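You operate a simulated robot arm through the tools that you are given. There is no shell and no other tool. Be economical: measure what you need, move in short steps, check, and stop when the job is done.

You run a simulated robot arm. Do the job below in one go: nothing can be reset, and whatever is moved stays where it is left.

## Task
Take the tall brass ring on the top of the long bench and put it away on the riser of the wash bench. Put the red coiled lead from the top of the long bench on the middle shelf of the cleaning table and the blue coiled lead on the rear top of the cleaning table. Put the box that says "bulbs" from the top of the long bench on the top of the low wooden stand and the box marked "gels" on top of the brown spares carton. Put the 0.6 grey shim from the top of the long bench on top of the grey plastic box and the 0.1 grey shim on the top of the dry cabinet. Put the white bar shim that says "0.5" from the top of the long bench on top of the gold extension ring and the white bar shim labelled "0.3" on the top of the wash bench. Take the purple extension ring on the top of the long bench and put it away on the blue ring mat. Put the numbered black ring on the top of the long bench away on the riser of the wash bench. Switch the green rocker by the lens dock on. Any order will do. Set down upright: box.
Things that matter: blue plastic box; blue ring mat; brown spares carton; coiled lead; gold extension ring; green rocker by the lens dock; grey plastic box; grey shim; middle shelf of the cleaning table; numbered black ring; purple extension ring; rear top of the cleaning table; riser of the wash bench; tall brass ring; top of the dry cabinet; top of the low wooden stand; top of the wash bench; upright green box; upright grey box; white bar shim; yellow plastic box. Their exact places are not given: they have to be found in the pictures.

Only the result counts: the job must be done as asked and must still hold three seconds after the hand-in. Knocking over, shifting, dropping, spilling or breaking anything else fails it.

## Robot
A 7-joint arm with a two-finger parallel gripper on a trunk, on a base that drives. Base frame: it is fixed to the floor where the robot stands at the start and does not move with it; the origin is under the middle of the robot, x ahead of it, y to its left, z up; the surface under the hand at the start is at about z = 800. Lengths are in mm, angles in rad, forces in N, time in s.
With the tool pointing down near the work surface it reaches from about 420 to 900 mm from the robot's upright axis, wherever it stands. Its first joint turns from -0.297 to 2.199 rad. Places, roughly: blue plastic box, upright green box, upright grey  [750, -500, 750]; blue ring mat [-900, -1300, 800]; brown spares carton [500, -1000, 750]; coiled lead [1000, 0, 750]; gold extension ring [500, -2250, 750]; green rocker by the lens dock [-6000, -3200, 800]; grey plastic box [1000, -1500, 750]; grey shim [750, -2000, 750]; middle shelf of the cleaning table [-2800, -1300, 500]; numbered black ring [500, -750, 750]; purple extension ring [750, -1750, 750]; rear top of the cleaning table (97x24 cm) [-2800, -1780, 780]; riser of the wash bench (56x14 cm) [-3040, -3320, 900]; tall brass ring (7x7x3 cm) [800, 100, 800]; top of the dry cabinet [-400, -3300, 1500]; top of the low wooden stand (20x22 cm) [-1680, 1700, 640]; top of the wash bench [-3500, -3300, 800]; white bar shim [750, -1750, 750]. Payload 1.57 kg.
The tool frame sits at the grasp point between the pads (the TCP): z along the fingers, y along the line on which they close. The tips reach 30 mm beyond it. Largest opening 80 mm; finger width 17, thickness 12; the body of the gripper, 40 by 82 mm, starts 80 mm behind the TCP.
Orientation is that of the tool frame in the base frame, as a unit quaternion [x, y, z, w]. With the fingers straight down and closing along the base's y, the tool's x points along the base's -x, its y along +y and its z along -z.

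## Interface
- The arm moves only by the tool play_rows. Its argument "plan" is a list of rows, each a list of 7 numbers: the turn, a rotation vector about the tool's x, y, z in degrees, then the shift along the tool's x, y, z in mm, then the finger opening in mm, from 0 to 80. In form: [[ax, ay, az, tx, ty, tz, jaw], ...]. A call has 1 to 8 rows; each row is the pose to reach, as a shift and turn from the pose commanded when the call began, along the tool's axes at that moment. Rows are played at 5 a second. More than 50 mm and 0.15 rad between two rows, or a gripper value outside its range, and nothing of the call is played. Where a pose cannot be reached the arm comes as near as it can. A force on the tool above 40 N (or 10 N above the force at the start of the call, whichever is more), or a blocked arm, ends the call early, and 0.2 s more pass. Each finger travels about 45 mm/s and halts on what it meets, pressing with about 39 N; the grip force reading is that of the motor and also rises with nothing between the fingers. The clock runs only during rows and for 0.2 s after the last one: add rows that repeat a pose to give the fingers time. The reply holds the time, the measured pose of the TCP, the force on the tool along the base axes, the opening and the grip force, in the units named above and with some noise, with the torque about the TCP (base axes, N m) and any sound that the robot's microphone picked up.
- Cameras (640 x 400 px; columns grow to the right, rows downward): "scene" is now at [4, -245.3, 1351.8]; the picture's right is [-0.19, -0.98, 0.00], its down [-0.55, 0.11, -0.83] and it looks along [0.81, -0.16, -0.56] (base axes); focal length 269 px, centre (320, 200). "wrist" rides on the gripper at [72, -7, -122] in the tool frame; the picture's right is [0.09, 1.00, 0.00], its down [-0.84, 0.08, -0.54] and it looks along [-0.54, 0.05, 0.84] (tool axes); focal length 238 px, centre (320, 200).
- capture(camera): a new picture of that camera. No time passes.
- slide_trunk(by): slides the trunk up (or, below 0, down) by that many mm; the arm and the scene camera ride with it, the base frame stays. It gives what a move gives, with no picture.
- roll_base(legs): drives the robot by 1 to 6 legs, each [ahead, left, turn to the left] in mm, mm and rad, along the robot's own axes; the way and the turn of a leg run together, so that a leg with both is an arc; at most 1500 mm and 3.142 rad a leg. The arm and the cameras ride along, it lands a little off, and it stops where it bumps. It gives what a move gives.
- pan_tilt(pan, tilt): turns the head with the scene camera to pan (to the left, within 1.902 rad either way) and tilt (down, from -0.506 to 1.204), counted from straight ahead of the robot. It gives what a move gives.
- pixel_to_xyz(camera, pixels): there is no depth. For up to 12 entries [column, row, z] of the newest picture of that camera ("zoom" is the newest enlarged one), the place [x, y] in the base frame at which the ray of that pixel passes the height z, good to about 2 mm. No time passes.
- close_up(camera, box): a new picture of the part [left, top, right, bottom] of that camera's present view, enlarged. No time passes.
- close_job(): hands the job in; it is judged then, once.

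Keep the steps short. Do not move on a guess: measure, check each grasp and each placing, and mend mistakes. In all there are 371 turns and 316 pictures (those below and enlarged ones count). Leave the gripper open and the arm clear of the work at the hand-in unless told otherwise, and finish with a single line.

The tools are called by a JSON object that holds its "method" and its "body". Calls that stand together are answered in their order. play_rows: Moves the arm, as the interface text tells. Its arguments: {"type":"object","properties":{"plan":{"type":"array","items":{"type":"array","items":{"type":"number"}}}},"required":["plan"]} The other tools are called the same way: slide_trunk (by) slides the trunk up or down; roll_base (legs) drives the base; pan_tilt (pan, tilt) turns the head that bears the scene camera; capture (camera) takes a picture; pixel_to_xyz (camera, pixels) gives the place at which the rays of pixels pass given heights; close_up (camera, box) takes an enlarged picture of a part of a camera's view; close_job () hands the job in.

At the start:

```text
time: 0.0
tool_pos: [477.2, -24.3, 1157.7]
tool_rot: [0.0, 1.0, 0.0, 0.001]
force: [-0.7, 0.1, -1.1]
torque: [0.01, 0.01, -0.02]
grip_width: 79.8
grasp_force: 0.2
trunk travel left (down, up): [-725.0, 65.0]
robot x, y, heading: [-2.0, 0.7, 0.0]
head pan, tilt: [-0.194, 0.597]
```

scene: 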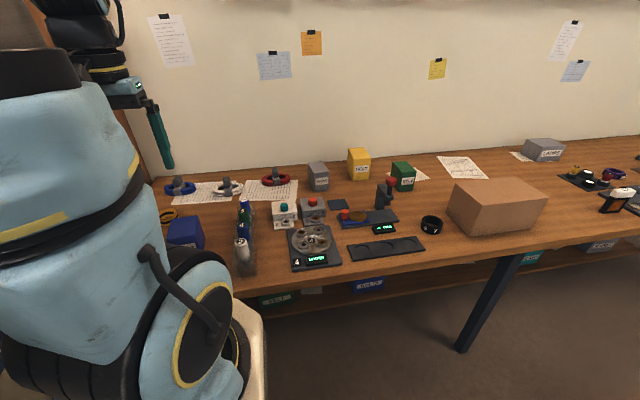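
wrist: 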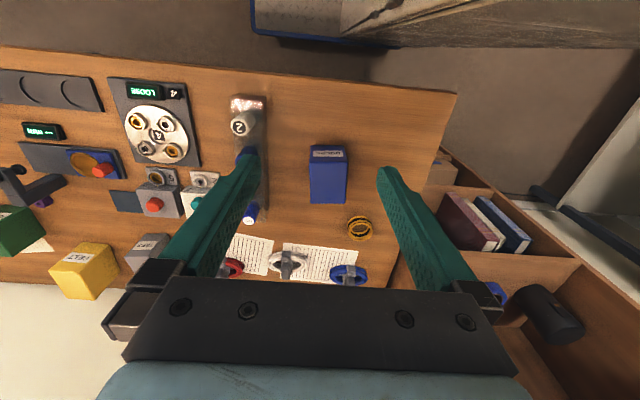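

I start by looking closely at the bench, both from the scene camera and from the wrist.

{"method": "close_up", "body": {"camera": "scene", "box": [150, 130, 450, 310]}}

{"method": "close_up", "body": {"camera": "scene", "box": [400, 110, 640, 260]}}

{"method": "close_up", "body": {"camera": "wrist", "box": [0, 40, 460, 310]}}

```text
2.13 times, centred on (300, 220) of scene
```

zoom: 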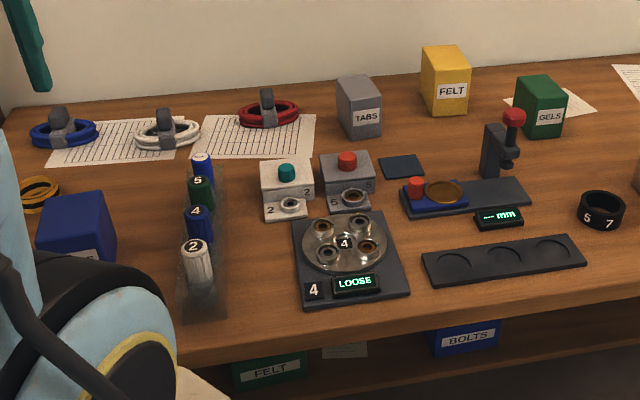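

```text
2.67 times, centred on (520, 185) of scene
```

zoom: 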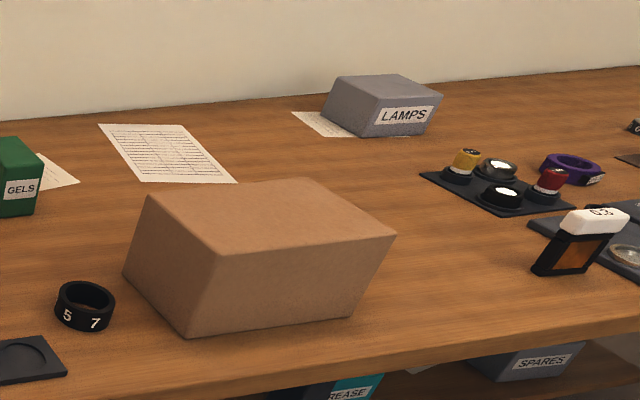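

```text
1.39 times, centred on (230, 175) of wrist
```

zoom: 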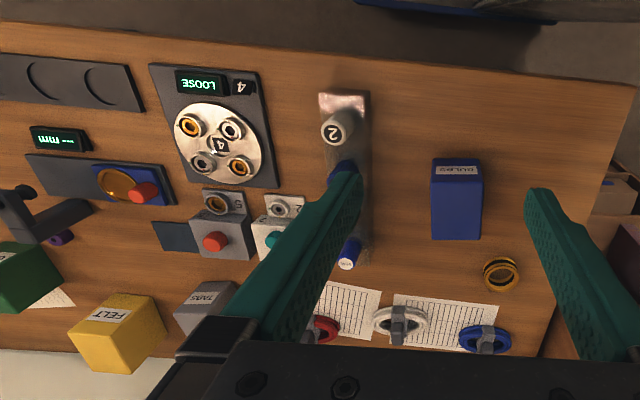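

The blue box reads BULBS, the green one GELS. Next I look to the right and left with the head to learn the room.

{"method": "pan_tilt", "body": {"pan": -0.9, "tilt": 0.45}}

{"method": "capture", "body": {"camera": "scene"}}

{"method": "pan_tilt", "body": {"pan": -1.8, "tilt": 0.4}}

{"method": "capture", "body": {"camera": "scene"}}

{"method": "pan_tilt", "body": {"pan": 1.85, "tilt": 0.4}}

{"method": "capture", "body": {"camera": "scene"}}

```text
time: 1.1
tool_pos: [477.4, -24.5, 1157.4]
tool_rot: [0.0, 1.0, 0.0, 0.0]
force: [0.0, 0.8, 0.6]
torque: [0.0, 0.06, -0.02]
grip_width: 79.9
grasp_force: 0.1
trunk travel left (down, up): [-725.0, 65.0]
robot x, y, heading: [-0.4, -0.9, 0.001]
head pan, tilt: [-0.901, 0.45]
```

```text
310 pictures are left
```

scene: 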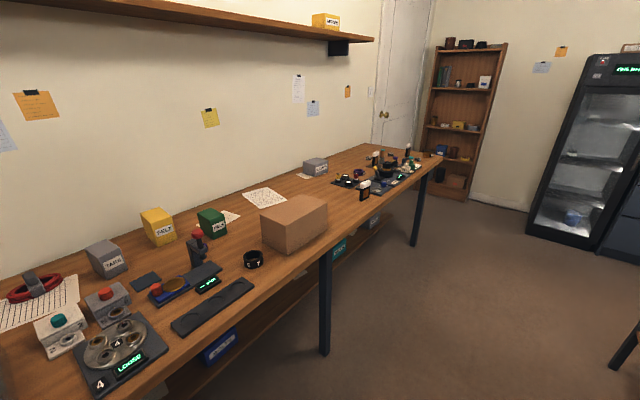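

```text
time: 2.3
tool_pos: [477.0, -24.2, 1157.0]
tool_rot: [0.0, 1.0, 0.0, 0.0]
force: [0.0, -0.5, 0.6]
torque: [-0.01, 0.03, -0.01]
grip_width: 80.0
grasp_force: 0.2
trunk travel left (down, up): [-725.0, 65.0]
robot x, y, heading: [-3.2, 1.7, 0.002]
head pan, tilt: [-1.799, 0.4]
```

```text
309 pictures are left
```

scene: 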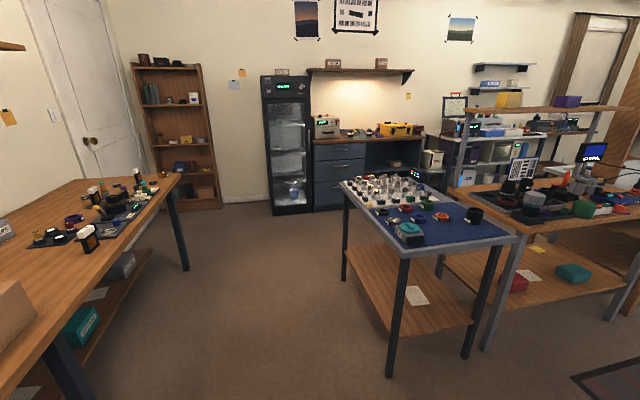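

```text
time: 5.3
tool_pos: [475.8, -24.8, 1158.4]
tool_rot: [0.0, 1.0, 0.001, 0.0]
force: [1.0, -0.1, 0.4]
torque: [0.0, -0.04, -0.02]
grip_width: 80.1
grasp_force: 0.1
trunk travel left (down, up): [-725.0, 65.0]
robot x, y, heading: [1.6, -0.2, 0.0]
head pan, tilt: [1.85, 0.4]
```

```text
308 pictures are left
```

scene: 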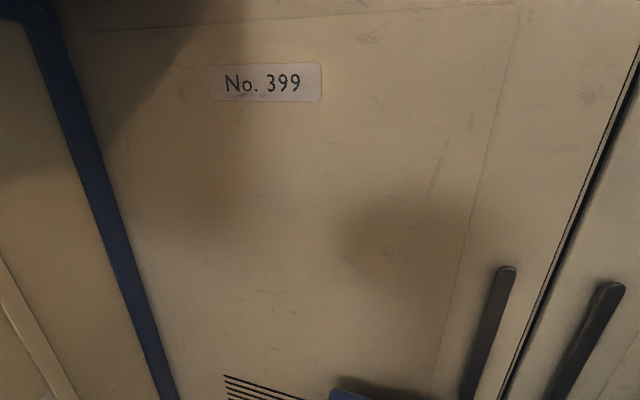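

The room is clear to me: bench on the left, ring mat table in the middle, dry cabinet and wash bench on the far wall. I start with the nearby GELS box → brown carton. I turn the head back to measure them.

{"method": "pan_tilt", "body": {"pan": -0.7, "tilt": 0.6}}

{"method": "capture", "body": {"camera": "scene"}}

{"method": "pixel_to_xyz", "body": {"camera": "wrist", "pixels": [[328, 147, 870], [345, 203, 800], [310, 202, 800], [360, 228, 800], [30, 230, 870]]}}

```text
time: 7.6
tool_pos: [476.4, -23.3, 1157.3]
tool_rot: [0.0, 1.0, 0.0, 0.0]
force: [-1.0, -0.1, 0.4]
torque: [-0.06, 0.02, 0.0]
grip_width: 80.0
grasp_force: 0.1
trunk travel left (down, up): [-725.0, 65.0]
robot x, y, heading: [-3.2, 3.3, 0.003]
head pan, tilt: [-0.7, 0.6]
```

```text
307 pictures are left
```

scene: 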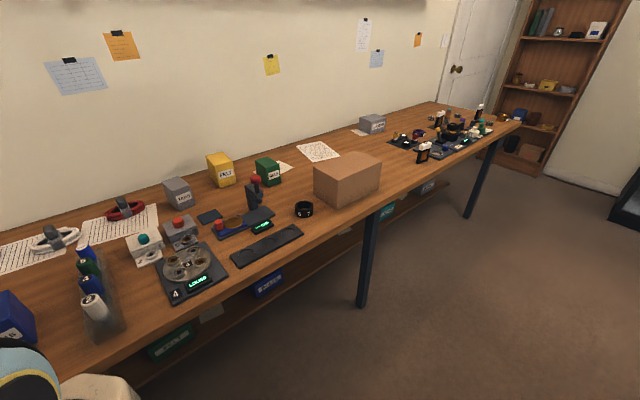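

```text
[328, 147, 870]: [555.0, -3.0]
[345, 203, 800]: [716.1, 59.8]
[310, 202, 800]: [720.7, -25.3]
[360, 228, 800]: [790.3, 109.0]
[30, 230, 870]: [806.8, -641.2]
```

I zoom in on the GELS box and the carton.

{"method": "close_up", "body": {"camera": "scene", "box": [190, 130, 390, 255]}}

```text
3.20 times, centred on (290, 192) of scene
```

zoom: 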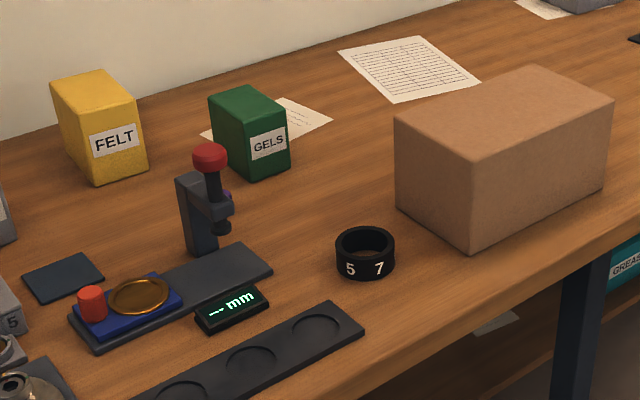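

{"method": "pixel_to_xyz", "body": {"camera": "zoom", "pixels": [[215, 156, 800], [258, 179, 800], [289, 167, 800], [208, 96, 890], [248, 86, 890], [286, 108, 890], [246, 121, 890], [472, 245, 800], [397, 208, 800], [604, 190, 800], [340, 265, 800], [392, 265, 800]]}}

{"method": "pixel_to_xyz", "body": {"camera": "zoom", "pixels": [[395, 122, 950], [530, 66, 950], [613, 102, 950], [474, 160, 950], [366, 235, 830]]}}

```text
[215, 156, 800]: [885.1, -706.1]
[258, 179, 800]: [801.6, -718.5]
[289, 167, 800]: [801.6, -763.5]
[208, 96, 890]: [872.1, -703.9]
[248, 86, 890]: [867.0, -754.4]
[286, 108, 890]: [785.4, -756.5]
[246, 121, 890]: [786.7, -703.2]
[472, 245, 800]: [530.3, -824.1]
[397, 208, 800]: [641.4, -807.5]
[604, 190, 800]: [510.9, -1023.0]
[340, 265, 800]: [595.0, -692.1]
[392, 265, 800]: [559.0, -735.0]
```

```text
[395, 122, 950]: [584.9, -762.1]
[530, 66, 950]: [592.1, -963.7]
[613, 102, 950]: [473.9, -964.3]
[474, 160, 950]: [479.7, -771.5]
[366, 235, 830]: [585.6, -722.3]
```

The carton top is around z 908, centre (588,-930). GELS stands at about (845,-733), ~50 mm wide in y. I drive right by 850 so both are in front of the arm, then a bit ahead.

{"method": "roll_base", "body": {"legs": [[0, -850, 0], [50, 0, 0]]}}

{"method": "capture", "body": {"camera": "wrist"}}

{"method": "capture", "body": {"camera": "scene"}}

```text
time: 12.7
tool_pos: [534.2, -876.5, 1156.9]
tool_rot: [-0.007, 1.0, 0.0, 0.0]
force: [0.1, 0.1, -0.1]
torque: [0.0, -0.01, -0.02]
grip_width: 80.0
grasp_force: 0.1
trunk travel left (down, up): [-725.0, 65.0]
robot x, y, heading: [56.5, -860.8, 0.018]
head pan, tilt: [-0.7, 0.6]
```

```text
305 pictures are left
```

wrist: 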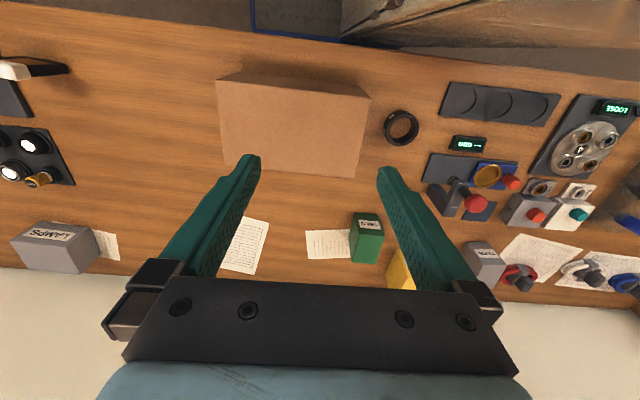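

```text
304 pictures are left
```

scene: 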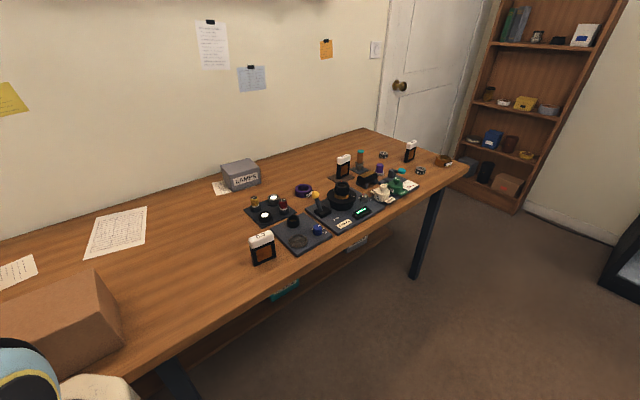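

I measure GELS and the carton with the wrist camera.

{"method": "close_up", "body": {"camera": "wrist", "box": [200, 50, 460, 290]}}

{"method": "pixel_to_xyz", "body": {"camera": "wrist", "pixels": [[354, 212, 885], [379, 212, 885], [383, 235, 885], [350, 262, 800], [380, 263, 800], [217, 80, 908], [369, 97, 908], [363, 178, 800], [222, 158, 800], [352, 234, 885]]}}

```text
1.67 times, centred on (330, 170) of wrist
```

zoom: 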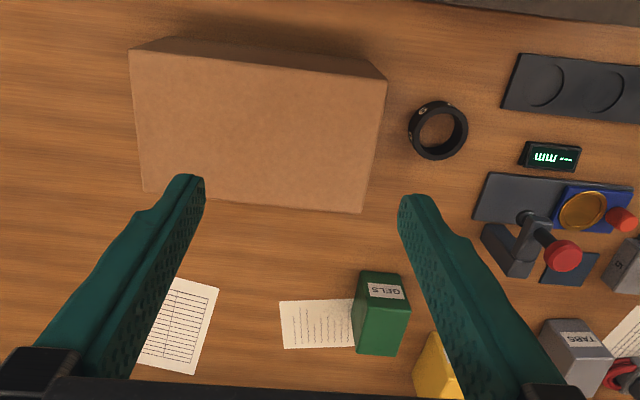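

```text
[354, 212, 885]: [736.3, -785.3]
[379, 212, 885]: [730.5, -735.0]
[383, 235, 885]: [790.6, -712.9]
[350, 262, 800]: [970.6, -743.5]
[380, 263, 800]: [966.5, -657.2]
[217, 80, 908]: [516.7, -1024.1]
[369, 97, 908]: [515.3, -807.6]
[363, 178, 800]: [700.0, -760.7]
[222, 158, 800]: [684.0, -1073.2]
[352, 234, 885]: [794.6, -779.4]
```

{"method": "pixel_to_xyz", "body": {"camera": "zoom", "pixels": [[358, 270, 800], [402, 273, 800], [362, 302, 885], [410, 304, 885], [397, 356, 885], [351, 350, 885], [129, 53, 800], [385, 80, 908], [362, 213, 908], [143, 190, 908], [131, 53, 908]]}}

```text
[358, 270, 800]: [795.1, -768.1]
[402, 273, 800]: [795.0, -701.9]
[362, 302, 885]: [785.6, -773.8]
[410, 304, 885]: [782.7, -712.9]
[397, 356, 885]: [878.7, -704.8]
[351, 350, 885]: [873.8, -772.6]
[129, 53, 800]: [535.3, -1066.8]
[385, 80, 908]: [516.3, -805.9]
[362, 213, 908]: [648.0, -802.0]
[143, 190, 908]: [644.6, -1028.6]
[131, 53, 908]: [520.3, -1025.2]
```

GELS: centre about (835,-738), y‑width ~60, top ~875. I move above it at z≈1000, jaws open.

{"method": "play_rows", "body": {"plan": [[0, 0, 0.8, -37.9, 16.8, 19.6, 80], [0, 0, 0.8, -75.8, 33.6, 39.2, 80], [0, 0, 0.8, -113.7, 50.4, 58.8, 80], [0, 0, 0.8, -151.6, 67.2, 78.4, 80], [0, 0, 0.8, -189.5, 84, 98, 80], [0, 0, 0.8, -227.4, 100.8, 117.6, 80], [0, 0, 0.8, -265.3, 117.6, 137.2, 80], [0, 0, 0.8, -303, 134.3, 156.8, 80]]}}

{"method": "capture", "body": {"camera": "wrist"}}

```text
time: 14.5
tool_pos: [836.5, -740.3, 1001.6]
tool_rot: [0.001, 1.0, 0.001, 0.001]
force: [-0.3, -0.5, -0.3]
torque: [0.02, 0.0, -0.04]
grip_width: 80.1
grasp_force: 0.1
trunk travel left (down, up): [-725.0, 65.0]
robot x, y, heading: [54.7, -859.7, 0.012]
head pan, tilt: [-0.7, 0.6]
```

```text
302 pictures are left
```

wrist: 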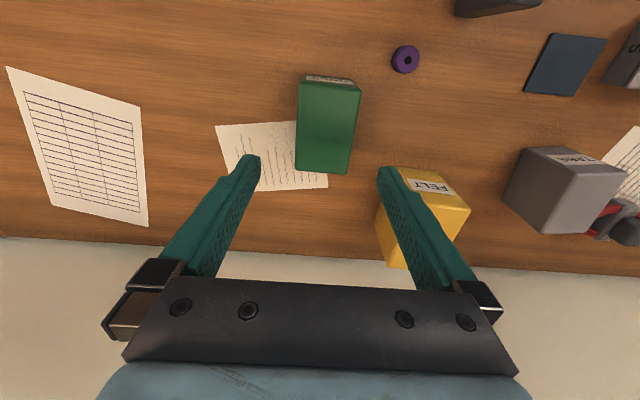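

{"method": "pixel_to_xyz", "body": {"camera": "wrist", "pixels": [[302, 81, 875], [360, 88, 875], [349, 173, 875], [295, 167, 875], [304, 74, 800], [405, 166, 900], [380, 215, 900], [377, 222, 800]]}}

```text
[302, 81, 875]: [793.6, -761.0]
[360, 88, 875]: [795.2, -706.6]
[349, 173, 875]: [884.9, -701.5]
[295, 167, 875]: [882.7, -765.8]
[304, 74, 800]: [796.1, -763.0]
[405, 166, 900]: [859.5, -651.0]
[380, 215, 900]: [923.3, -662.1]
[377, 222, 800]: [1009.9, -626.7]
```

GELS centre (839,-734); FELT's near edge y≈-660 stays clear of the finger (outer -682). Going down to z≈845 and closing.

{"method": "play_rows", "body": {"plan": [[0, 0, 0, -2, 6, 40, 80], [0, 0, 0, -2, 6, 80, 80], [0, 0, 0, -2, 6, 120, 80], [0, 0, 0, -2, 6, 156, 80], [0, 0, 0, -2, 6, 156, 50], [0, 0, 0, -2, 6, 156, 40], [0, 0, 0, -2, 6, 156, 40], [0, 0, 0, -2, 6, 156, 40]]}}

```text
time: 16.3
tool_pos: [836.4, -729.4, 845.7]
tool_rot: [0.0, 1.0, 0.0, 0.0]
force: [0.1, 0.1, 0.3]
torque: [-0.02, -0.08, 0.0]
grip_width: 59.8
grasp_force: 37.9
trunk travel left (down, up): [-725.0, 65.0]
robot x, y, heading: [55.5, -860.5, 0.014]
head pan, tilt: [-0.7, 0.6]
```

Held at 59.8 mm. I lift straight up.

{"method": "play_rows", "body": {"plan": [[0, 0, 0, 0, 0, -30, 40], [0, 0, 0, 0, 0, -75, 40], [0, 0, 0, 0, 0, -120, 40], [0, 0, 0, 0, 0, -165, 40]]}}

{"method": "play_rows", "body": {"plan": [[0, 0, 0, 36, -26.7, 0, 40], [0, 0, 0, 73, -53, 0, 40], [0, 0, 0, 109, -80, 0, 40], [0, 0, 0, 146, -107, 0, 40], [0, 0, 0, 182, -133, 0, 40], [0, 0, 0, 218, -160, 0, 40], [0, 0, 0, 254, -187, 0, 40]]}}

{"method": "capture", "body": {"camera": "wrist"}}

```text
time: 17.3
tool_pos: [835.1, -729.9, 1010.8]
tool_rot: [0.0, 1.0, 0.0, 0.0]
force: [0.8, 0.0, -1.6]
torque: [-0.02, -0.02, 0.06]
grip_width: 59.7
grasp_force: 38.7
trunk travel left (down, up): [-725.0, 65.0]
robot x, y, heading: [58.0, -858.2, 0.013]
head pan, tilt: [-0.7, 0.6]
```

```text
time: 18.9
tool_pos: [579.9, -918.7, 1008.6]
tool_rot: [0.0, 1.0, -0.001, 0.0]
force: [0.8, 1.0, -2.1]
torque: [-0.02, 0.07, 0.0]
grip_width: 59.9
grasp_force: 39.3
trunk travel left (down, up): [-725.0, 65.0]
robot x, y, heading: [54.3, -861.2, 0.012]
head pan, tilt: [-0.7, 0.6]
```

```text
301 pictures are left
```

wrist: 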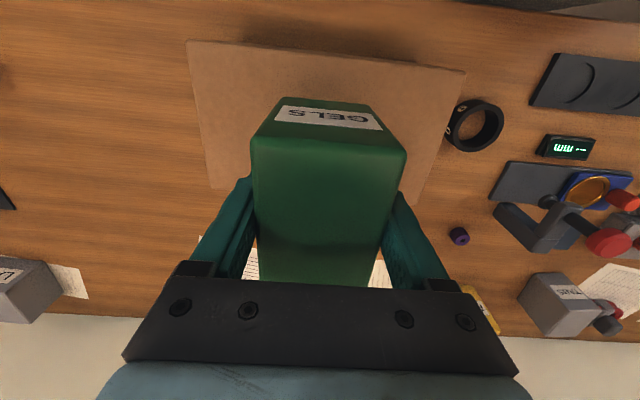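

{"method": "pixel_to_xyz", "body": {"camera": "wrist", "pixels": [[187, 42, 905], [467, 70, 905], [424, 210, 905], [212, 190, 905]]}}

{"method": "play_rows", "body": {"plan": [[0, 0, 0, 0, 0, 40, 40], [0, 0, 0, 0, 0, 46, 40], [0, 0, 0, 0, 0, 49, 40], [0, 0, 0, 0, 0, 52, 40], [0, 0, 0, 0, 0, 54, 40], [0, 0, 0, 0, 0, 54, 40]]}}

```text
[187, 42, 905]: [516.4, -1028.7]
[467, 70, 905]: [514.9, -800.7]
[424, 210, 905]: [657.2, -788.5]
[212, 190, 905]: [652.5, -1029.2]
```

```text
time: 19.7
tool_pos: [582.5, -919.0, 965.2]
tool_rot: [0.001, 1.0, 0.0, 0.003]
force: [-7.7, 0.1, 29.8]
torque: [-0.02, 0.64, 0.0]
grip_width: 59.4
grasp_force: 39.1
trunk travel left (down, up): [-725.0, 65.0]
robot x, y, heading: [55.8, -858.7, 0.011]
head pan, tilt: [-0.7, 0.6]
stopped in row 4: the force on the tool passed its limit at 53 N (the readings are from after the stop); the commanded pose is now the measured one
```

Contact felt at TCP 965. I ease up 1 mm and open.

{"method": "play_rows", "body": {"plan": [[0, 0, 0, 0, 0, -1.2, 40], [0, 0, 0, 0, 0, -1.2, 70], [0, 0, 0, 0, 0, -1.2, 80], [0, 0, 0, 0, 0, -1.2, 80], [0, 0, 0, 0, 0, -40, 80], [0, 0, 0, 0, 0, -85, 80], [0, 0, 0, 0, 0, -130, 80]]}}

{"method": "capture", "body": {"camera": "wrist"}}

```text
time: 21.3
tool_pos: [583.8, -923.1, 1091.3]
tool_rot: [0.001, 1.0, -0.001, 0.002]
force: [1.0, 0.1, -1.1]
torque: [0.03, -0.02, -0.02]
grip_width: 80.2
grasp_force: 0.0
trunk travel left (down, up): [-725.0, 65.0]
robot x, y, heading: [57.2, -862.6, 0.015]
head pan, tilt: [-0.7, 0.6]
```

```text
300 pictures are left
```

wrist: 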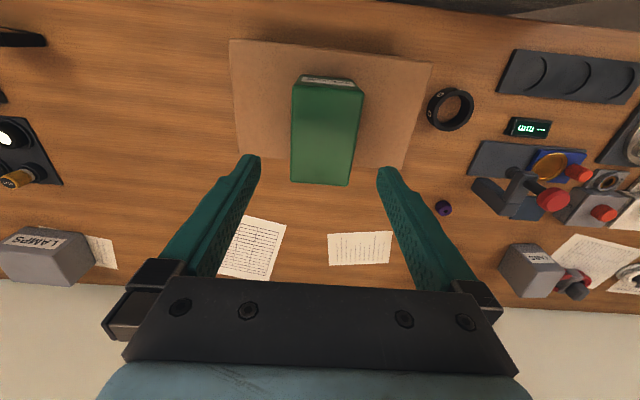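

GELS stands well on the carton. Next the far end of the bench: drive right 900 mm.

{"method": "roll_base", "body": {"legs": [[0, -900, -0.013]]}}

{"method": "capture", "body": {"camera": "wrist"}}

{"method": "capture", "body": {"camera": "scene"}}

```text
time: 26.1
tool_pos: [579.0, -1841.0, 1090.9]
tool_rot: [0.016, 1.0, 0.0, 0.001]
force: [0.7, 0.1, 0.4]
torque: [0.02, 0.02, 0.02]
grip_width: 80.0
grasp_force: 0.1
trunk travel left (down, up): [-725.0, 65.0]
robot x, y, heading: [59.3, -1760.2, -0.023]
head pan, tilt: [-0.7, 0.6]
```

```text
299 pictures are left
```

wrist: 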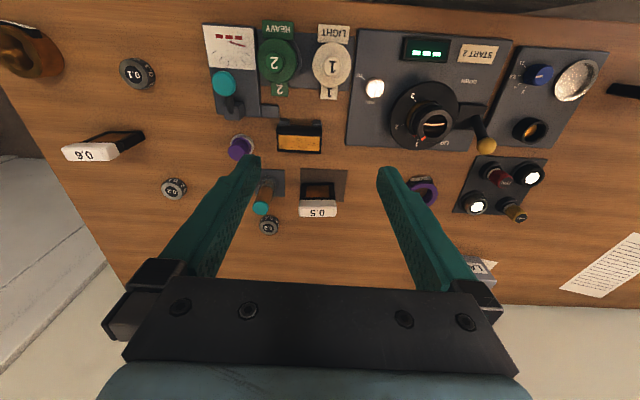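

```text
298 pictures are left
```

scene: 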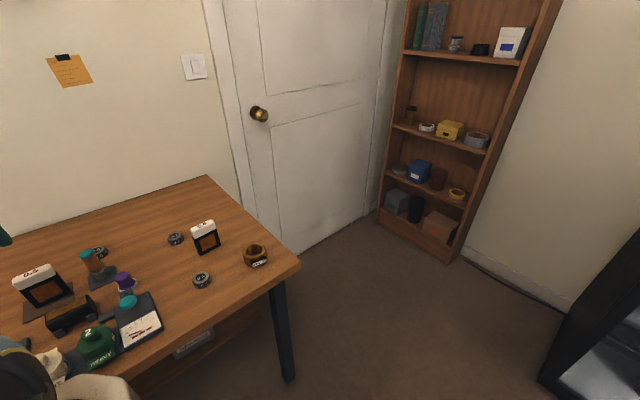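

Grey round shims and white-bar shims are visible. Zooming to read labels.

{"method": "close_up", "body": {"camera": "wrist", "box": [0, 10, 240, 160]}}

{"method": "close_up", "body": {"camera": "wrist", "box": [60, 120, 380, 320]}}

{"method": "close_up", "body": {"camera": "scene", "box": [0, 180, 320, 380]}}

```text
2.67 times, centred on (120, 85) of wrist
```

zoom: 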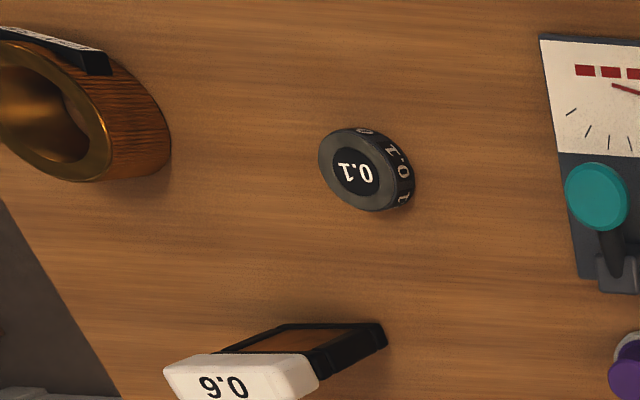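

```text
2.00 times, centred on (220, 220) of wrist
```

zoom: 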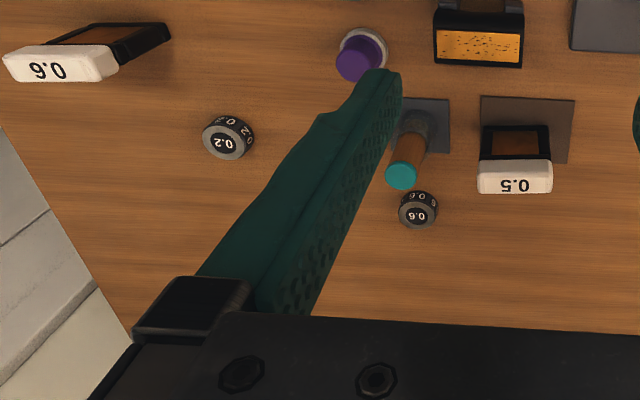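

```text
2.00 times, centred on (160, 280) of scene
```

zoom: 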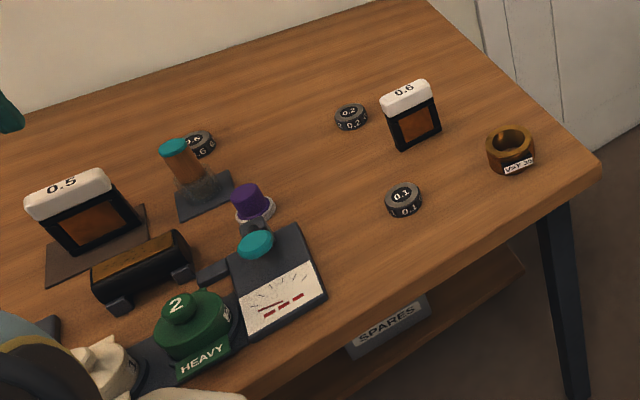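

{"method": "pixel_to_xyz", "body": {"camera": "zoom", "pixels": [[403, 193, 815], [350, 110, 815], [196, 138, 815], [510, 137, 840], [404, 92, 880], [68, 186, 880], [70, 253, 800], [138, 222, 800]]}}

{"method": "pixel_to_xyz", "body": {"camera": "wrist", "pixels": [[133, 75, 815], [172, 191, 815], [270, 227, 815], [91, 154, 880], [318, 212, 880], [22, 45, 840], [303, 184, 800], [333, 184, 800]]}}

```text
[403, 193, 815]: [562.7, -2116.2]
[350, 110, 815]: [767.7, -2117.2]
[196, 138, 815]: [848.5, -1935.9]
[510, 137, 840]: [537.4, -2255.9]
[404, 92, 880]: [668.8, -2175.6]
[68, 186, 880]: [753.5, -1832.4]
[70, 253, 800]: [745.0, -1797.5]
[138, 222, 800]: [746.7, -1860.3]
```

```text
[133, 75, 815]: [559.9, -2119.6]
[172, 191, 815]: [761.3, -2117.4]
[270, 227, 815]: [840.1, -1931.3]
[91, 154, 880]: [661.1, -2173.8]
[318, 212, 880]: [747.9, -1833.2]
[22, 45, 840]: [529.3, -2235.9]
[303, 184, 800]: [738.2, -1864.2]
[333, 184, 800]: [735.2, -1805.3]
```

{"method": "pixel_to_xyz", "body": {"camera": "zoom", "pixels": [[175, 145, 890], [200, 200, 805], [130, 172, 890], [92, 188, 880], [50, 200, 880]]}}

{"method": "pixel_to_xyz", "body": {"camera": "wrist", "pixels": [[260, 208, 890], [272, 184, 805], [262, 230, 805], [278, 230, 805]]}}

{"method": "pan_tilt", "body": {"pan": -0.2, "tilt": 0.6}}

{"method": "capture", "body": {"camera": "scene"}}

```text
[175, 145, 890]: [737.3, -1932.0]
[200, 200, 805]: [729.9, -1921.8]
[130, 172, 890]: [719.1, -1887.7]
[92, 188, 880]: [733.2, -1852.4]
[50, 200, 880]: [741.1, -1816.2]
```

```text
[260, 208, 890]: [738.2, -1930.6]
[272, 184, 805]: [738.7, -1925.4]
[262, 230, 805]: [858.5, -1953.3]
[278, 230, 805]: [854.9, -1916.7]
```

```text
time: 27.0
tool_pos: [579.4, -1839.8, 1091.1]
tool_rot: [0.016, 1.0, 0.0, 0.003]
force: [-0.1, 0.4, 0.3]
torque: [0.0, 0.01, -0.02]
grip_width: 79.9
grasp_force: 0.0
trunk travel left (down, up): [-725.0, 65.0]
robot x, y, heading: [56.2, -1761.1, -0.017]
head pan, tilt: [-0.201, 0.6]
```

```text
294 pictures are left
```

scene: 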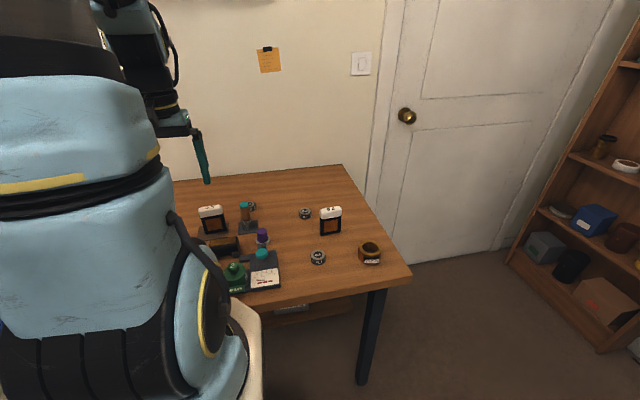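

The 0.6 grey shim is near (840,-1932), 0.5 bar near (748,-1833), gold ring near (533,-2245). I drive right 420 so all lie ahead/left.

{"method": "roll_base", "body": {"legs": [[0, -420, 0.017]]}}

{"method": "capture", "body": {"camera": "wrist"}}

```text
time: 29.6
tool_pos: [575.6, -2258.9, 1090.1]
tool_rot: [0.007, 1.0, 0.0, 0.001]
force: [0.6, 0.0, 0.4]
torque: [0.0, 0.02, -0.04]
grip_width: 80.1
grasp_force: 0.1
trunk travel left (down, up): [-725.0, 65.0]
robot x, y, heading: [47.9, -2187.1, 0.001]
head pan, tilt: [-0.201, 0.6]
```

```text
293 pictures are left
```

wrist: 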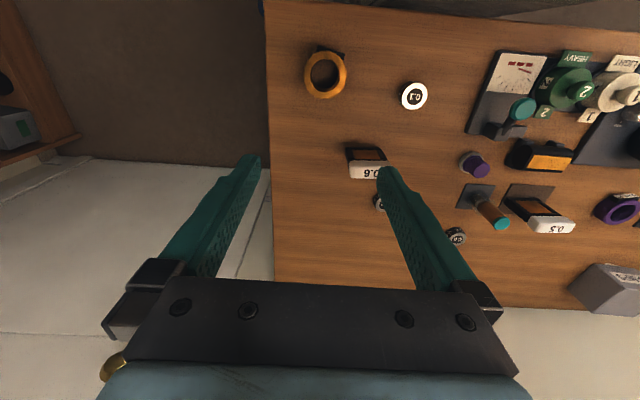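

{"method": "close_up", "body": {"camera": "wrist", "box": [270, 30, 430, 130]}}

{"method": "pixel_to_xyz", "body": {"camera": "zoom", "pixels": [[148, 175, 840], [305, 195, 840], [222, 110, 840], [220, 270, 840], [160, 172, 840], [282, 190, 840], [530, 265, 820], [600, 265, 820], [585, 205, 820]]}}

{"method": "close_up", "body": {"camera": "wrist", "box": [440, 130, 640, 255]}}

```text
4.00 times, centred on (350, 80) of wrist
```

zoom: 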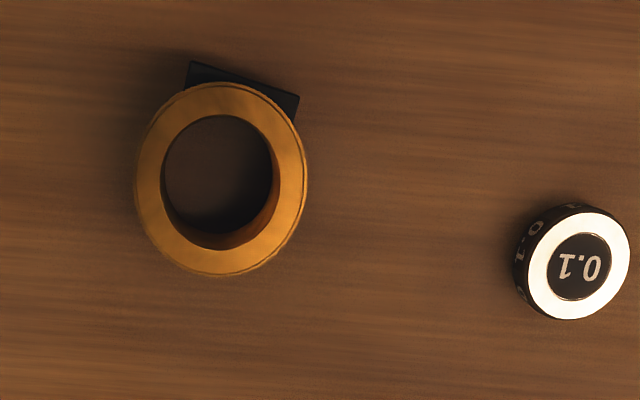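

```text
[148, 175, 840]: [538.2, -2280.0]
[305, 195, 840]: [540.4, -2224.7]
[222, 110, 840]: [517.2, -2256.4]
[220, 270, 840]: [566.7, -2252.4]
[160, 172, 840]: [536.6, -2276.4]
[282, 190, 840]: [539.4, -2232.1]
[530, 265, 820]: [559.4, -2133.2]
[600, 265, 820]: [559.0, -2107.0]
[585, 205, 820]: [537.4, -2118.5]
```

```text
3.20 times, centred on (540, 192) of wrist
```

zoom: 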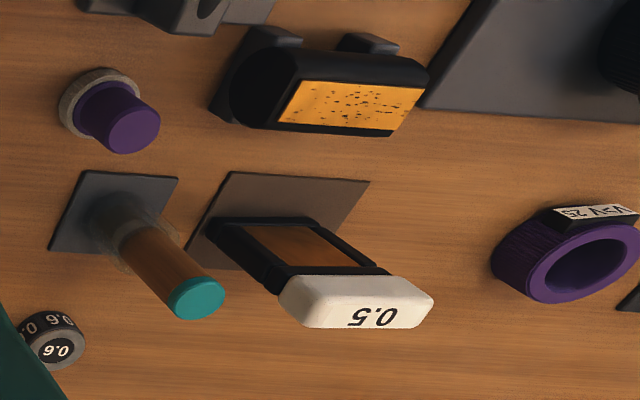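

Gold ring: centre (538,-2252), outer Ø ~60, inner ~40. The 0.5 shim's foot is ~62 long, so it can stand bridging the ring. I move above the 0.5 shim.

{"method": "play_rows", "body": {"plan": [[0, 0, -0.8, -16.6, 42.8, 9, 80], [0, 0, -0.8, -33.2, 85.6, 18, 80], [0, 0, -0.8, -49.8, 128.4, 27, 80], [0, 0, -0.8, -66.4, 171.2, 36, 80], [0, 0, -0.8, -83, 214, 45, 80], [0, 0, -0.8, -99.6, 257, 54, 80], [0, 0, -0.8, -116.2, 300, 63, 80], [0, 0, -0.8, -132.8, 342.6, 72, 80]]}}

{"method": "play_rows", "body": {"plan": [[0, 0, 0, -17, 43, 9, 80], [0, 0, 0, -33, 86, 18, 80]]}}

{"method": "close_up", "body": {"camera": "wrist", "box": [160, 0, 480, 200]}}

```text
time: 31.4
tool_pos: [717.7, -1920.0, 1019.2]
tool_rot: [0.002, 1.0, -0.001, 0.003]
force: [0.2, 0.1, 0.6]
torque: [0.0, -0.03, 0.01]
grip_width: 80.0
grasp_force: 0.1
trunk travel left (down, up): [-725.0, 65.0]
robot x, y, heading: [49.6, -2189.6, -0.002]
head pan, tilt: [-0.201, 0.6]
```

```text
time: 32.0
tool_pos: [741.8, -1857.2, 1007.7]
tool_rot: [0.003, 1.0, 0.0, 0.002]
force: [0.5, -0.6, -0.1]
torque: [0.05, 0.06, 0.01]
grip_width: 79.8
grasp_force: 0.0
out of reach, approached as far as the arm can: row 2
trunk travel left (down, up): [-725.0, 65.0]
robot x, y, heading: [50.8, -2190.3, 0.0]
head pan, tilt: [-0.201, 0.6]
```

```text
2.00 times, centred on (320, 100) of wrist
```

zoom: 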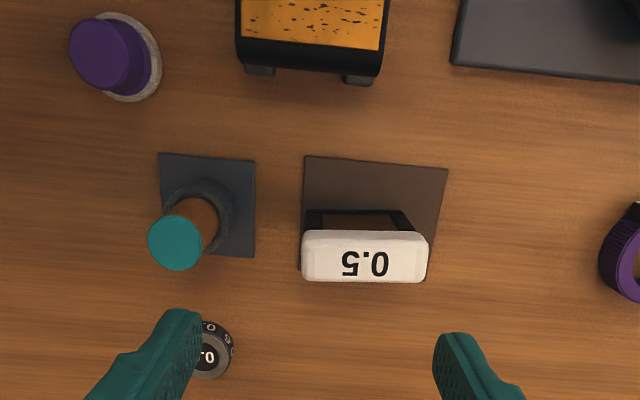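

{"method": "pixel_to_xyz", "body": {"camera": "zoom", "pixels": [[302, 235, 885], [428, 238, 885], [427, 281, 885], [302, 280, 885], [312, 212, 870], [403, 212, 870], [303, 270, 800], [205, 350, 815]]}}

```text
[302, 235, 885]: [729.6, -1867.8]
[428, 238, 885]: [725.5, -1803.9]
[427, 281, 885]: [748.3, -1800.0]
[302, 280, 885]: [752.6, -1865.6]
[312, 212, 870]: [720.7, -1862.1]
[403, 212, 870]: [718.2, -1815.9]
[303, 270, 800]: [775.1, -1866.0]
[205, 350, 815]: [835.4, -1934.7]
```

Out of reach by a little. I shift the base 40 ahead and 60 left (gold ring stays within the arm's sector).

{"method": "roll_base", "body": {"legs": [[40, 60, 0]]}}

{"method": "close_up", "body": {"camera": "wrist", "box": [160, 0, 480, 200]}}

```text
time: 33.2
tool_pos: [763.6, -1800.3, 1006.2]
tool_rot: [0.001, 1.0, 0.0, 0.001]
force: [0.3, 0.4, -1.0]
torque: [-0.02, -0.04, -0.04]
grip_width: 79.9
grasp_force: 0.0
trunk travel left (down, up): [-725.0, 65.0]
robot x, y, heading: [69.9, -2133.1, -0.001]
head pan, tilt: [-0.201, 0.6]
stopped in leg 1: the robot was blocked; the commanded pose is now the measured one
```

```text
2.00 times, centred on (320, 100) of wrist
```

zoom: 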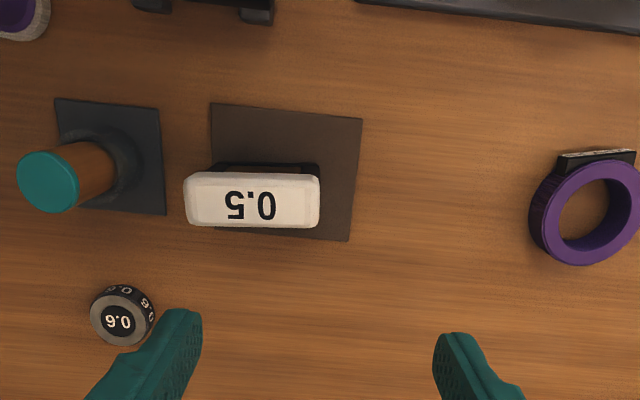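

Blocked gently at x=70 (bench edge/leg). I measure the shim again.

{"method": "pixel_to_xyz", "body": {"camera": "zoom", "pixels": [[184, 178, 885], [319, 180, 885], [320, 227, 885], [187, 228, 885], [220, 163, 805], [320, 165, 805], [122, 322, 815]]}}

```text
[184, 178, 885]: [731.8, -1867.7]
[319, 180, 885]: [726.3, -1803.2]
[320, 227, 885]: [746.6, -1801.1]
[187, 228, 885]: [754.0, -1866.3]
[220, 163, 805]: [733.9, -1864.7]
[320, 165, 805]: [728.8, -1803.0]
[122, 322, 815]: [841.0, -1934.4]
```

Centre (740,-1835), yaw about +4.5°. I align, go down to z≈868 and close on its ends.

{"method": "play_rows", "body": {"plan": [[0, 0, -2, 12, -17, 30, 80], [0, 0, -4.5, 23.6, -34.7, 60, 80], [0, 0, -4.5, 23.6, -34.7, 100, 80], [0, 0, -4.5, 23.6, -34.7, 138, 80]]}}

{"method": "capture", "body": {"camera": "wrist"}}

```text
time: 34.2
tool_pos: [738.4, -1835.4, 870.5]
tool_rot: [-0.038, 0.999, 0.0, 0.002]
force: [0.9, 1.0, 0.1]
torque: [0.01, -0.07, -0.05]
grip_width: 79.9
grasp_force: 0.0
trunk travel left (down, up): [-725.0, 65.0]
robot x, y, heading: [72.8, -2132.2, 0.001]
head pan, tilt: [-0.201, 0.6]
```

```text
288 pictures are left
```

wrist: 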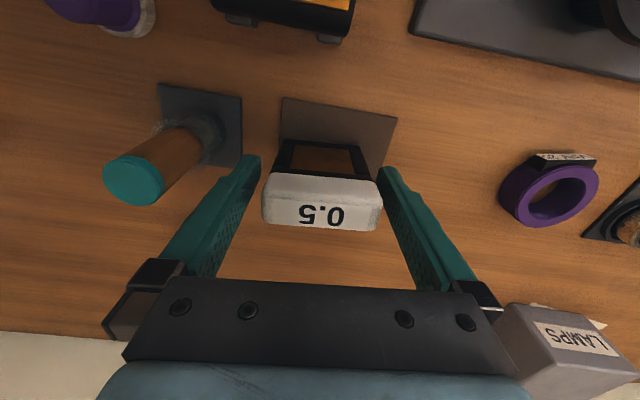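

The bar is between the pads. Closing.

{"method": "play_rows", "body": {"plan": [[0, 0, 0, 0, 0, 0, 65], [0, 0, 0, 0, 0, 0, 50], [0, 0, 0, 0, 0, 0, 50], [0, 0, 0, 0, 0, 0, 50], [0, 0, 0, 0, 0, -15, 50], [0, 0, 0, 0, 0, -60, 50], [0, 0, 0, 0, 0, -105, 50]]}}

{"method": "capture", "body": {"camera": "wrist"}}

```text
time: 35.8
tool_pos: [737.1, -1836.4, 975.6]
tool_rot: [-0.039, 0.999, 0.0, 0.003]
force: [-0.2, 0.4, -0.9]
torque: [0.04, 0.02, -0.04]
grip_width: 63.1
grasp_force: 38.9
trunk travel left (down, up): [-725.0, 65.0]
robot x, y, heading: [75.1, -2135.3, -0.003]
head pan, tilt: [-0.201, 0.6]
```

```text
287 pictures are left
```

wrist: 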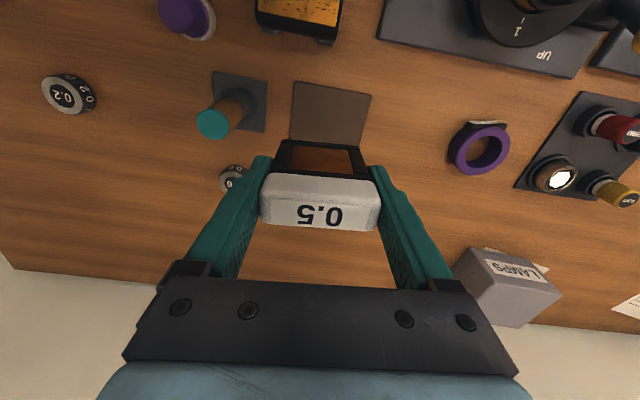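

Held (63 mm). I raise to ~1000 and travel toward the gold ring.

{"method": "play_rows", "body": {"plan": [[0, 0, 0, 0, 0, -25, 50], [0, 0, 0, 23.1, -39.9, -25, 50], [0, 0, 0, 46.2, -79.8, -25, 50], [0, 0, 0, 69.3, -119.7, -25, 50], [0, 0, 0, 92.4, -159.6, -25, 50], [0, 0, 0, 115.5, -199.5, -25, 50], [0, 0, 0, 138.6, -239.4, -25, 50], [0, 0, 0, 161.7, -279.3, -25, 50]]}}

{"method": "play_rows", "body": {"plan": [[0, 0, 0, 23.1, -39.9, 0, 50], [0, 0, 0, 46.2, -79.8, 0, 50], [0, 0, 0, 69.1, -119.9, 0, 50]]}}

{"method": "capture", "body": {"camera": "wrist"}}

```text
time: 37.6
tool_pos: [598.5, -2125.8, 994.8]
tool_rot: [-0.039, 0.999, 0.0, 0.002]
force: [-0.2, 0.1, -1.1]
torque: [0.03, 0.01, -0.01]
grip_width: 62.9
grasp_force: 39.1
trunk travel left (down, up): [-725.0, 65.0]
robot x, y, heading: [68.2, -2132.7, -0.002]
head pan, tilt: [-0.201, 0.6]
```

```text
time: 38.4
tool_pos: [539.9, -2253.6, 994.5]
tool_rot: [-0.039, 0.999, 0.0, 0.002]
force: [-0.2, -0.6, -1.0]
torque: [-0.03, 0.01, 0.0]
grip_width: 63.5
grasp_force: 39.2
trunk travel left (down, up): [-725.0, 65.0]
robot x, y, heading: [72.7, -2135.0, -0.002]
head pan, tilt: [-0.201, 0.6]
```

```text
286 pictures are left
```

wrist: 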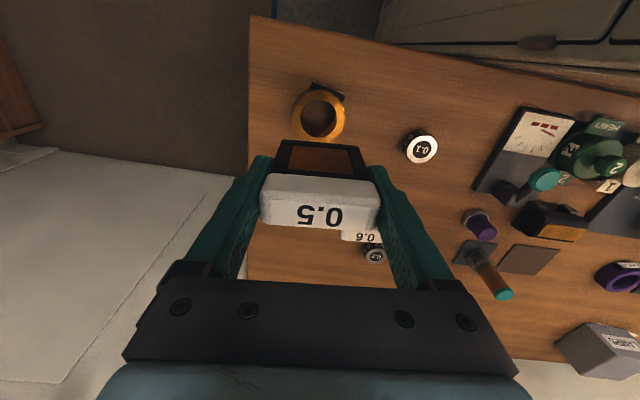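

{"method": "close_up", "body": {"camera": "wrist", "box": [270, 70, 370, 150]}}

{"method": "pixel_to_xyz", "body": {"camera": "wrist", "pixels": [[292, 112, 840], [345, 116, 840], [320, 89, 840], [318, 140, 840]]}}

```text
5.00 times, centred on (320, 110) of wrist
```

zoom: 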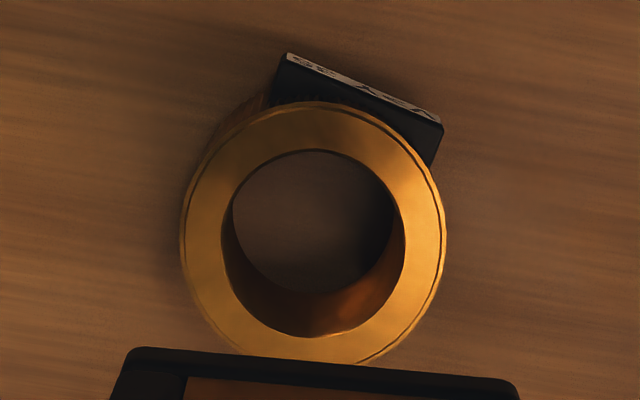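

```text
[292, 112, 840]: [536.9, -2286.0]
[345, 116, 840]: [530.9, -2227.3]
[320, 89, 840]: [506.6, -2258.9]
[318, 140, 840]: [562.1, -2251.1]
```

{"method": "pixel_to_xyz", "body": {"camera": "zoom", "pixels": [[180, 235, 840], [446, 232, 840], [313, 232, 840], [313, 101, 840], [313, 364, 840], [225, 228, 840], [405, 235, 840]]}}

```text
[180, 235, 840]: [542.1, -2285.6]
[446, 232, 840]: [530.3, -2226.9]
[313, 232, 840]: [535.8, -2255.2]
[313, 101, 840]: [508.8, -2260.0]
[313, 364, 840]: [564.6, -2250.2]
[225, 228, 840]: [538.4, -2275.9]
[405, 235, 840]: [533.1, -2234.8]
```

Ring centre (536.5,-2255.5). I align and go down most of the way, then feel for contact.

{"method": "play_rows", "body": {"plan": [[0, 0, 0, 5, -1.6, 20, 50], [0, 0, 0, 5, -1.6, 50, 50], [0, 0, 0, 5, -1.6, 72, 50]]}}

{"method": "capture", "body": {"camera": "wrist"}}

{"method": "play_rows", "body": {"plan": [[0, 0, 0, 0, 0, 3, 50], [0, 0, 0, 0, 0, 6, 50], [0, 0, 0, 0, 0, 8, 50]]}}

```text
time: 39.2
tool_pos: [538.5, -2253.7, 924.0]
tool_rot: [-0.039, 0.999, 0.0, 0.002]
force: [-0.9, 1.0, -0.5]
torque: [-0.03, 0.0, 0.01]
grip_width: 63.5
grasp_force: 39.0
trunk travel left (down, up): [-725.0, 65.0]
robot x, y, heading: [73.4, -2134.0, 0.002]
head pan, tilt: [-0.201, 0.6]
```

```text
284 pictures are left
```

wrist: 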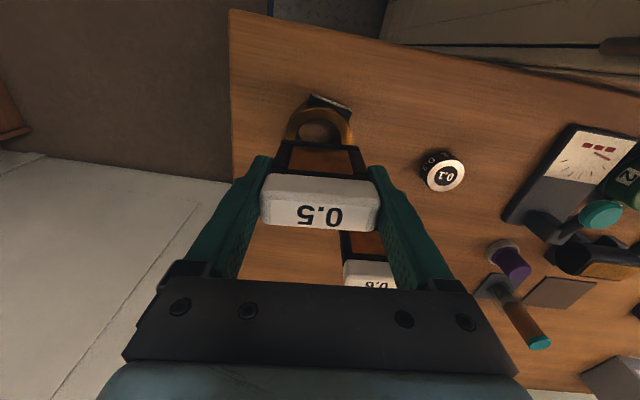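

```text
time: 40.0
tool_pos: [536.4, -2254.4, 916.8]
tool_rot: [-0.04, 0.999, 0.0, 0.001]
force: [0.5, -0.4, 0.0]
torque: [-0.03, 0.01, 0.01]
grip_width: 63.4
grasp_force: 39.2
trunk travel left (down, up): [-725.0, 65.0]
robot x, y, heading: [71.3, -2133.0, -0.0]
head pan, tilt: [-0.201, 0.6]
```

{"method": "play_rows", "body": {"plan": [[0, 0, 0, 0, 0, 2, 50], [0, 0, 0, 0, 0, 4, 50], [0, 0, 0, 0, 0, 6, 50], [0, 0, 0, 0, 0, 8, 50]]}}

{"method": "close_up", "body": {"camera": "wrist", "box": [230, 70, 420, 190]}}

```text
time: 41.0
tool_pos: [536.0, -2253.8, 909.7]
tool_rot: [-0.04, 0.999, 0.0, 0.001]
force: [-0.1, 0.6, -0.6]
torque: [-0.01, 0.0, 0.01]
grip_width: 63.3
grasp_force: 38.6
trunk travel left (down, up): [-725.0, 65.0]
robot x, y, heading: [75.1, -2133.3, 0.002]
head pan, tilt: [-0.201, 0.6]
```

```text
3.33 times, centred on (325, 130) of wrist
```

zoom: 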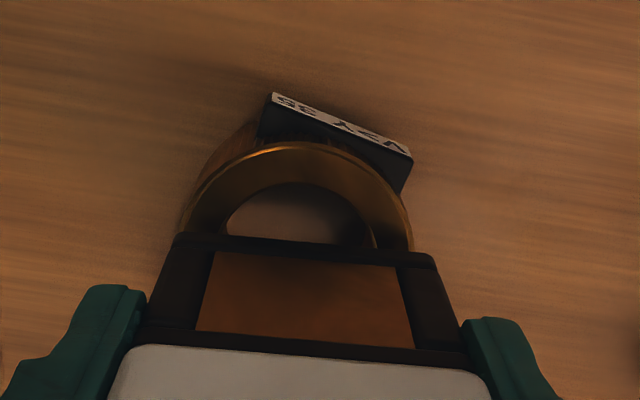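

Well centred, no contact yet. Continue down.

{"method": "play_rows", "body": {"plan": [[0, 0, 0, 0, 0, 2, 50], [0, 0, 0, 0, 0, 4, 50], [0, 0, 0, 0, 0, 6, 50], [0, 0, 0, 0, 0, 8, 50], [0, 0, 0, 0, 0, 10, 50]]}}

```text
time: 42.3
tool_pos: [537.6, -2253.5, 901.7]
tool_rot: [-0.038, 0.999, 0.0, 0.004]
force: [-5.1, 0.2, 36.3]
torque: [0.13, 0.33, -0.02]
grip_width: 63.6
grasp_force: 38.7
trunk travel left (down, up): [-725.0, 65.0]
robot x, y, heading: [70.2, -2137.6, -0.001]
head pan, tilt: [-0.201, 0.6]
stopped in row 5: the force on the tool passed its limit at 43 N (the readings are from after the stop); the commanded pose is now the measured one
```

Contact at 902. I ease 1 mm and open.

{"method": "play_rows", "body": {"plan": [[0, 0, 0, 0, 0, -1, 50], [0, 0, 0, 0, 0, -1, 64], [0, 0, 0, 0, 0, -1, 70], [0, 0, 0, 0, 0, -1, 80], [0, 0, 0, 0, 0, -1, 80], [0, 0, 0, 0, 0, -30, 80], [0, 0, 0, 0, 0, -70, 80]]}}

{"method": "capture", "body": {"camera": "wrist"}}

```text
time: 43.9
tool_pos: [534.8, -2255.9, 971.9]
tool_rot: [-0.038, 0.999, 0.0, 0.003]
force: [0.9, 0.0, -0.9]
torque: [-0.02, 0.06, -0.01]
grip_width: 80.3
grasp_force: 0.0
trunk travel left (down, up): [-725.0, 65.0]
robot x, y, heading: [74.8, -2136.3, -0.003]
head pan, tilt: [-0.201, 0.6]
```

```text
282 pictures are left
```

wrist: 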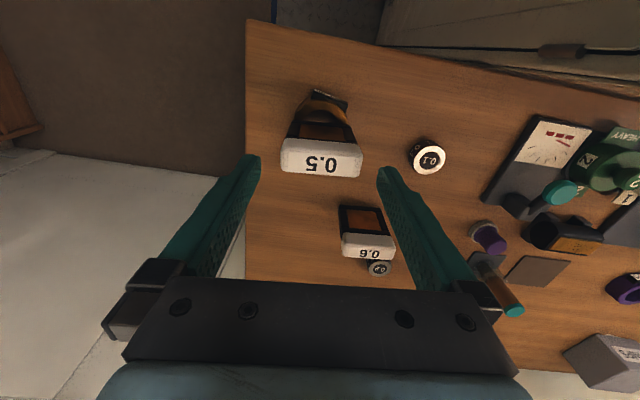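

0.5 stands on the gold ring. Next the 0.6 grey shim: raise and drive left 330.

{"method": "play_rows", "body": {"plan": [[0, 0, 2.5, 0, 0, -45, 80], [0, 0, 4.4, 0, 0, -70, 80]]}}

{"method": "roll_base", "body": {"legs": [[0, 330, 0]]}}

{"method": "capture", "body": {"camera": "wrist"}}

```text
time: 44.5
tool_pos: [534.4, -2254.3, 1039.9]
tool_rot: [-0.001, 1.0, 0.0, 0.003]
force: [-0.1, -0.1, 0.1]
torque: [-0.03, 0.01, 0.0]
grip_width: 80.1
grasp_force: 0.1
trunk travel left (down, up): [-725.0, 65.0]
robot x, y, heading: [76.5, -2134.9, -0.006]
head pan, tilt: [-0.201, 0.6]
```

```text
time: 46.7
tool_pos: [533.8, -1931.8, 1039.3]
tool_rot: [-0.001, 1.0, 0.0, 0.003]
force: [-0.5, 0.3, 0.4]
torque: [0.0, -0.03, 0.01]
grip_width: 80.2
grasp_force: 0.1
trunk travel left (down, up): [-725.0, 65.0]
robot x, y, heading: [76.8, -1811.3, 0.001]
head pan, tilt: [-0.201, 0.6]
```

```text
281 pictures are left
```

wrist: 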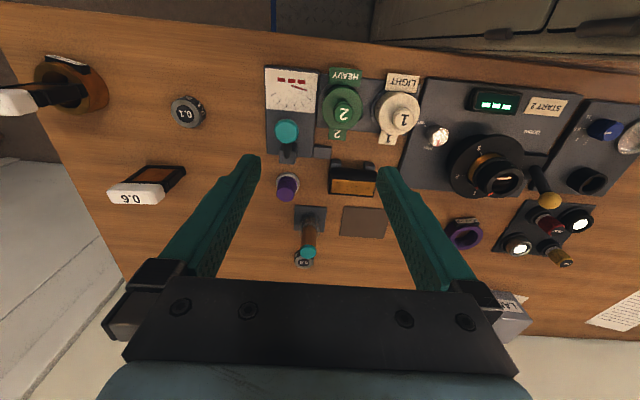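

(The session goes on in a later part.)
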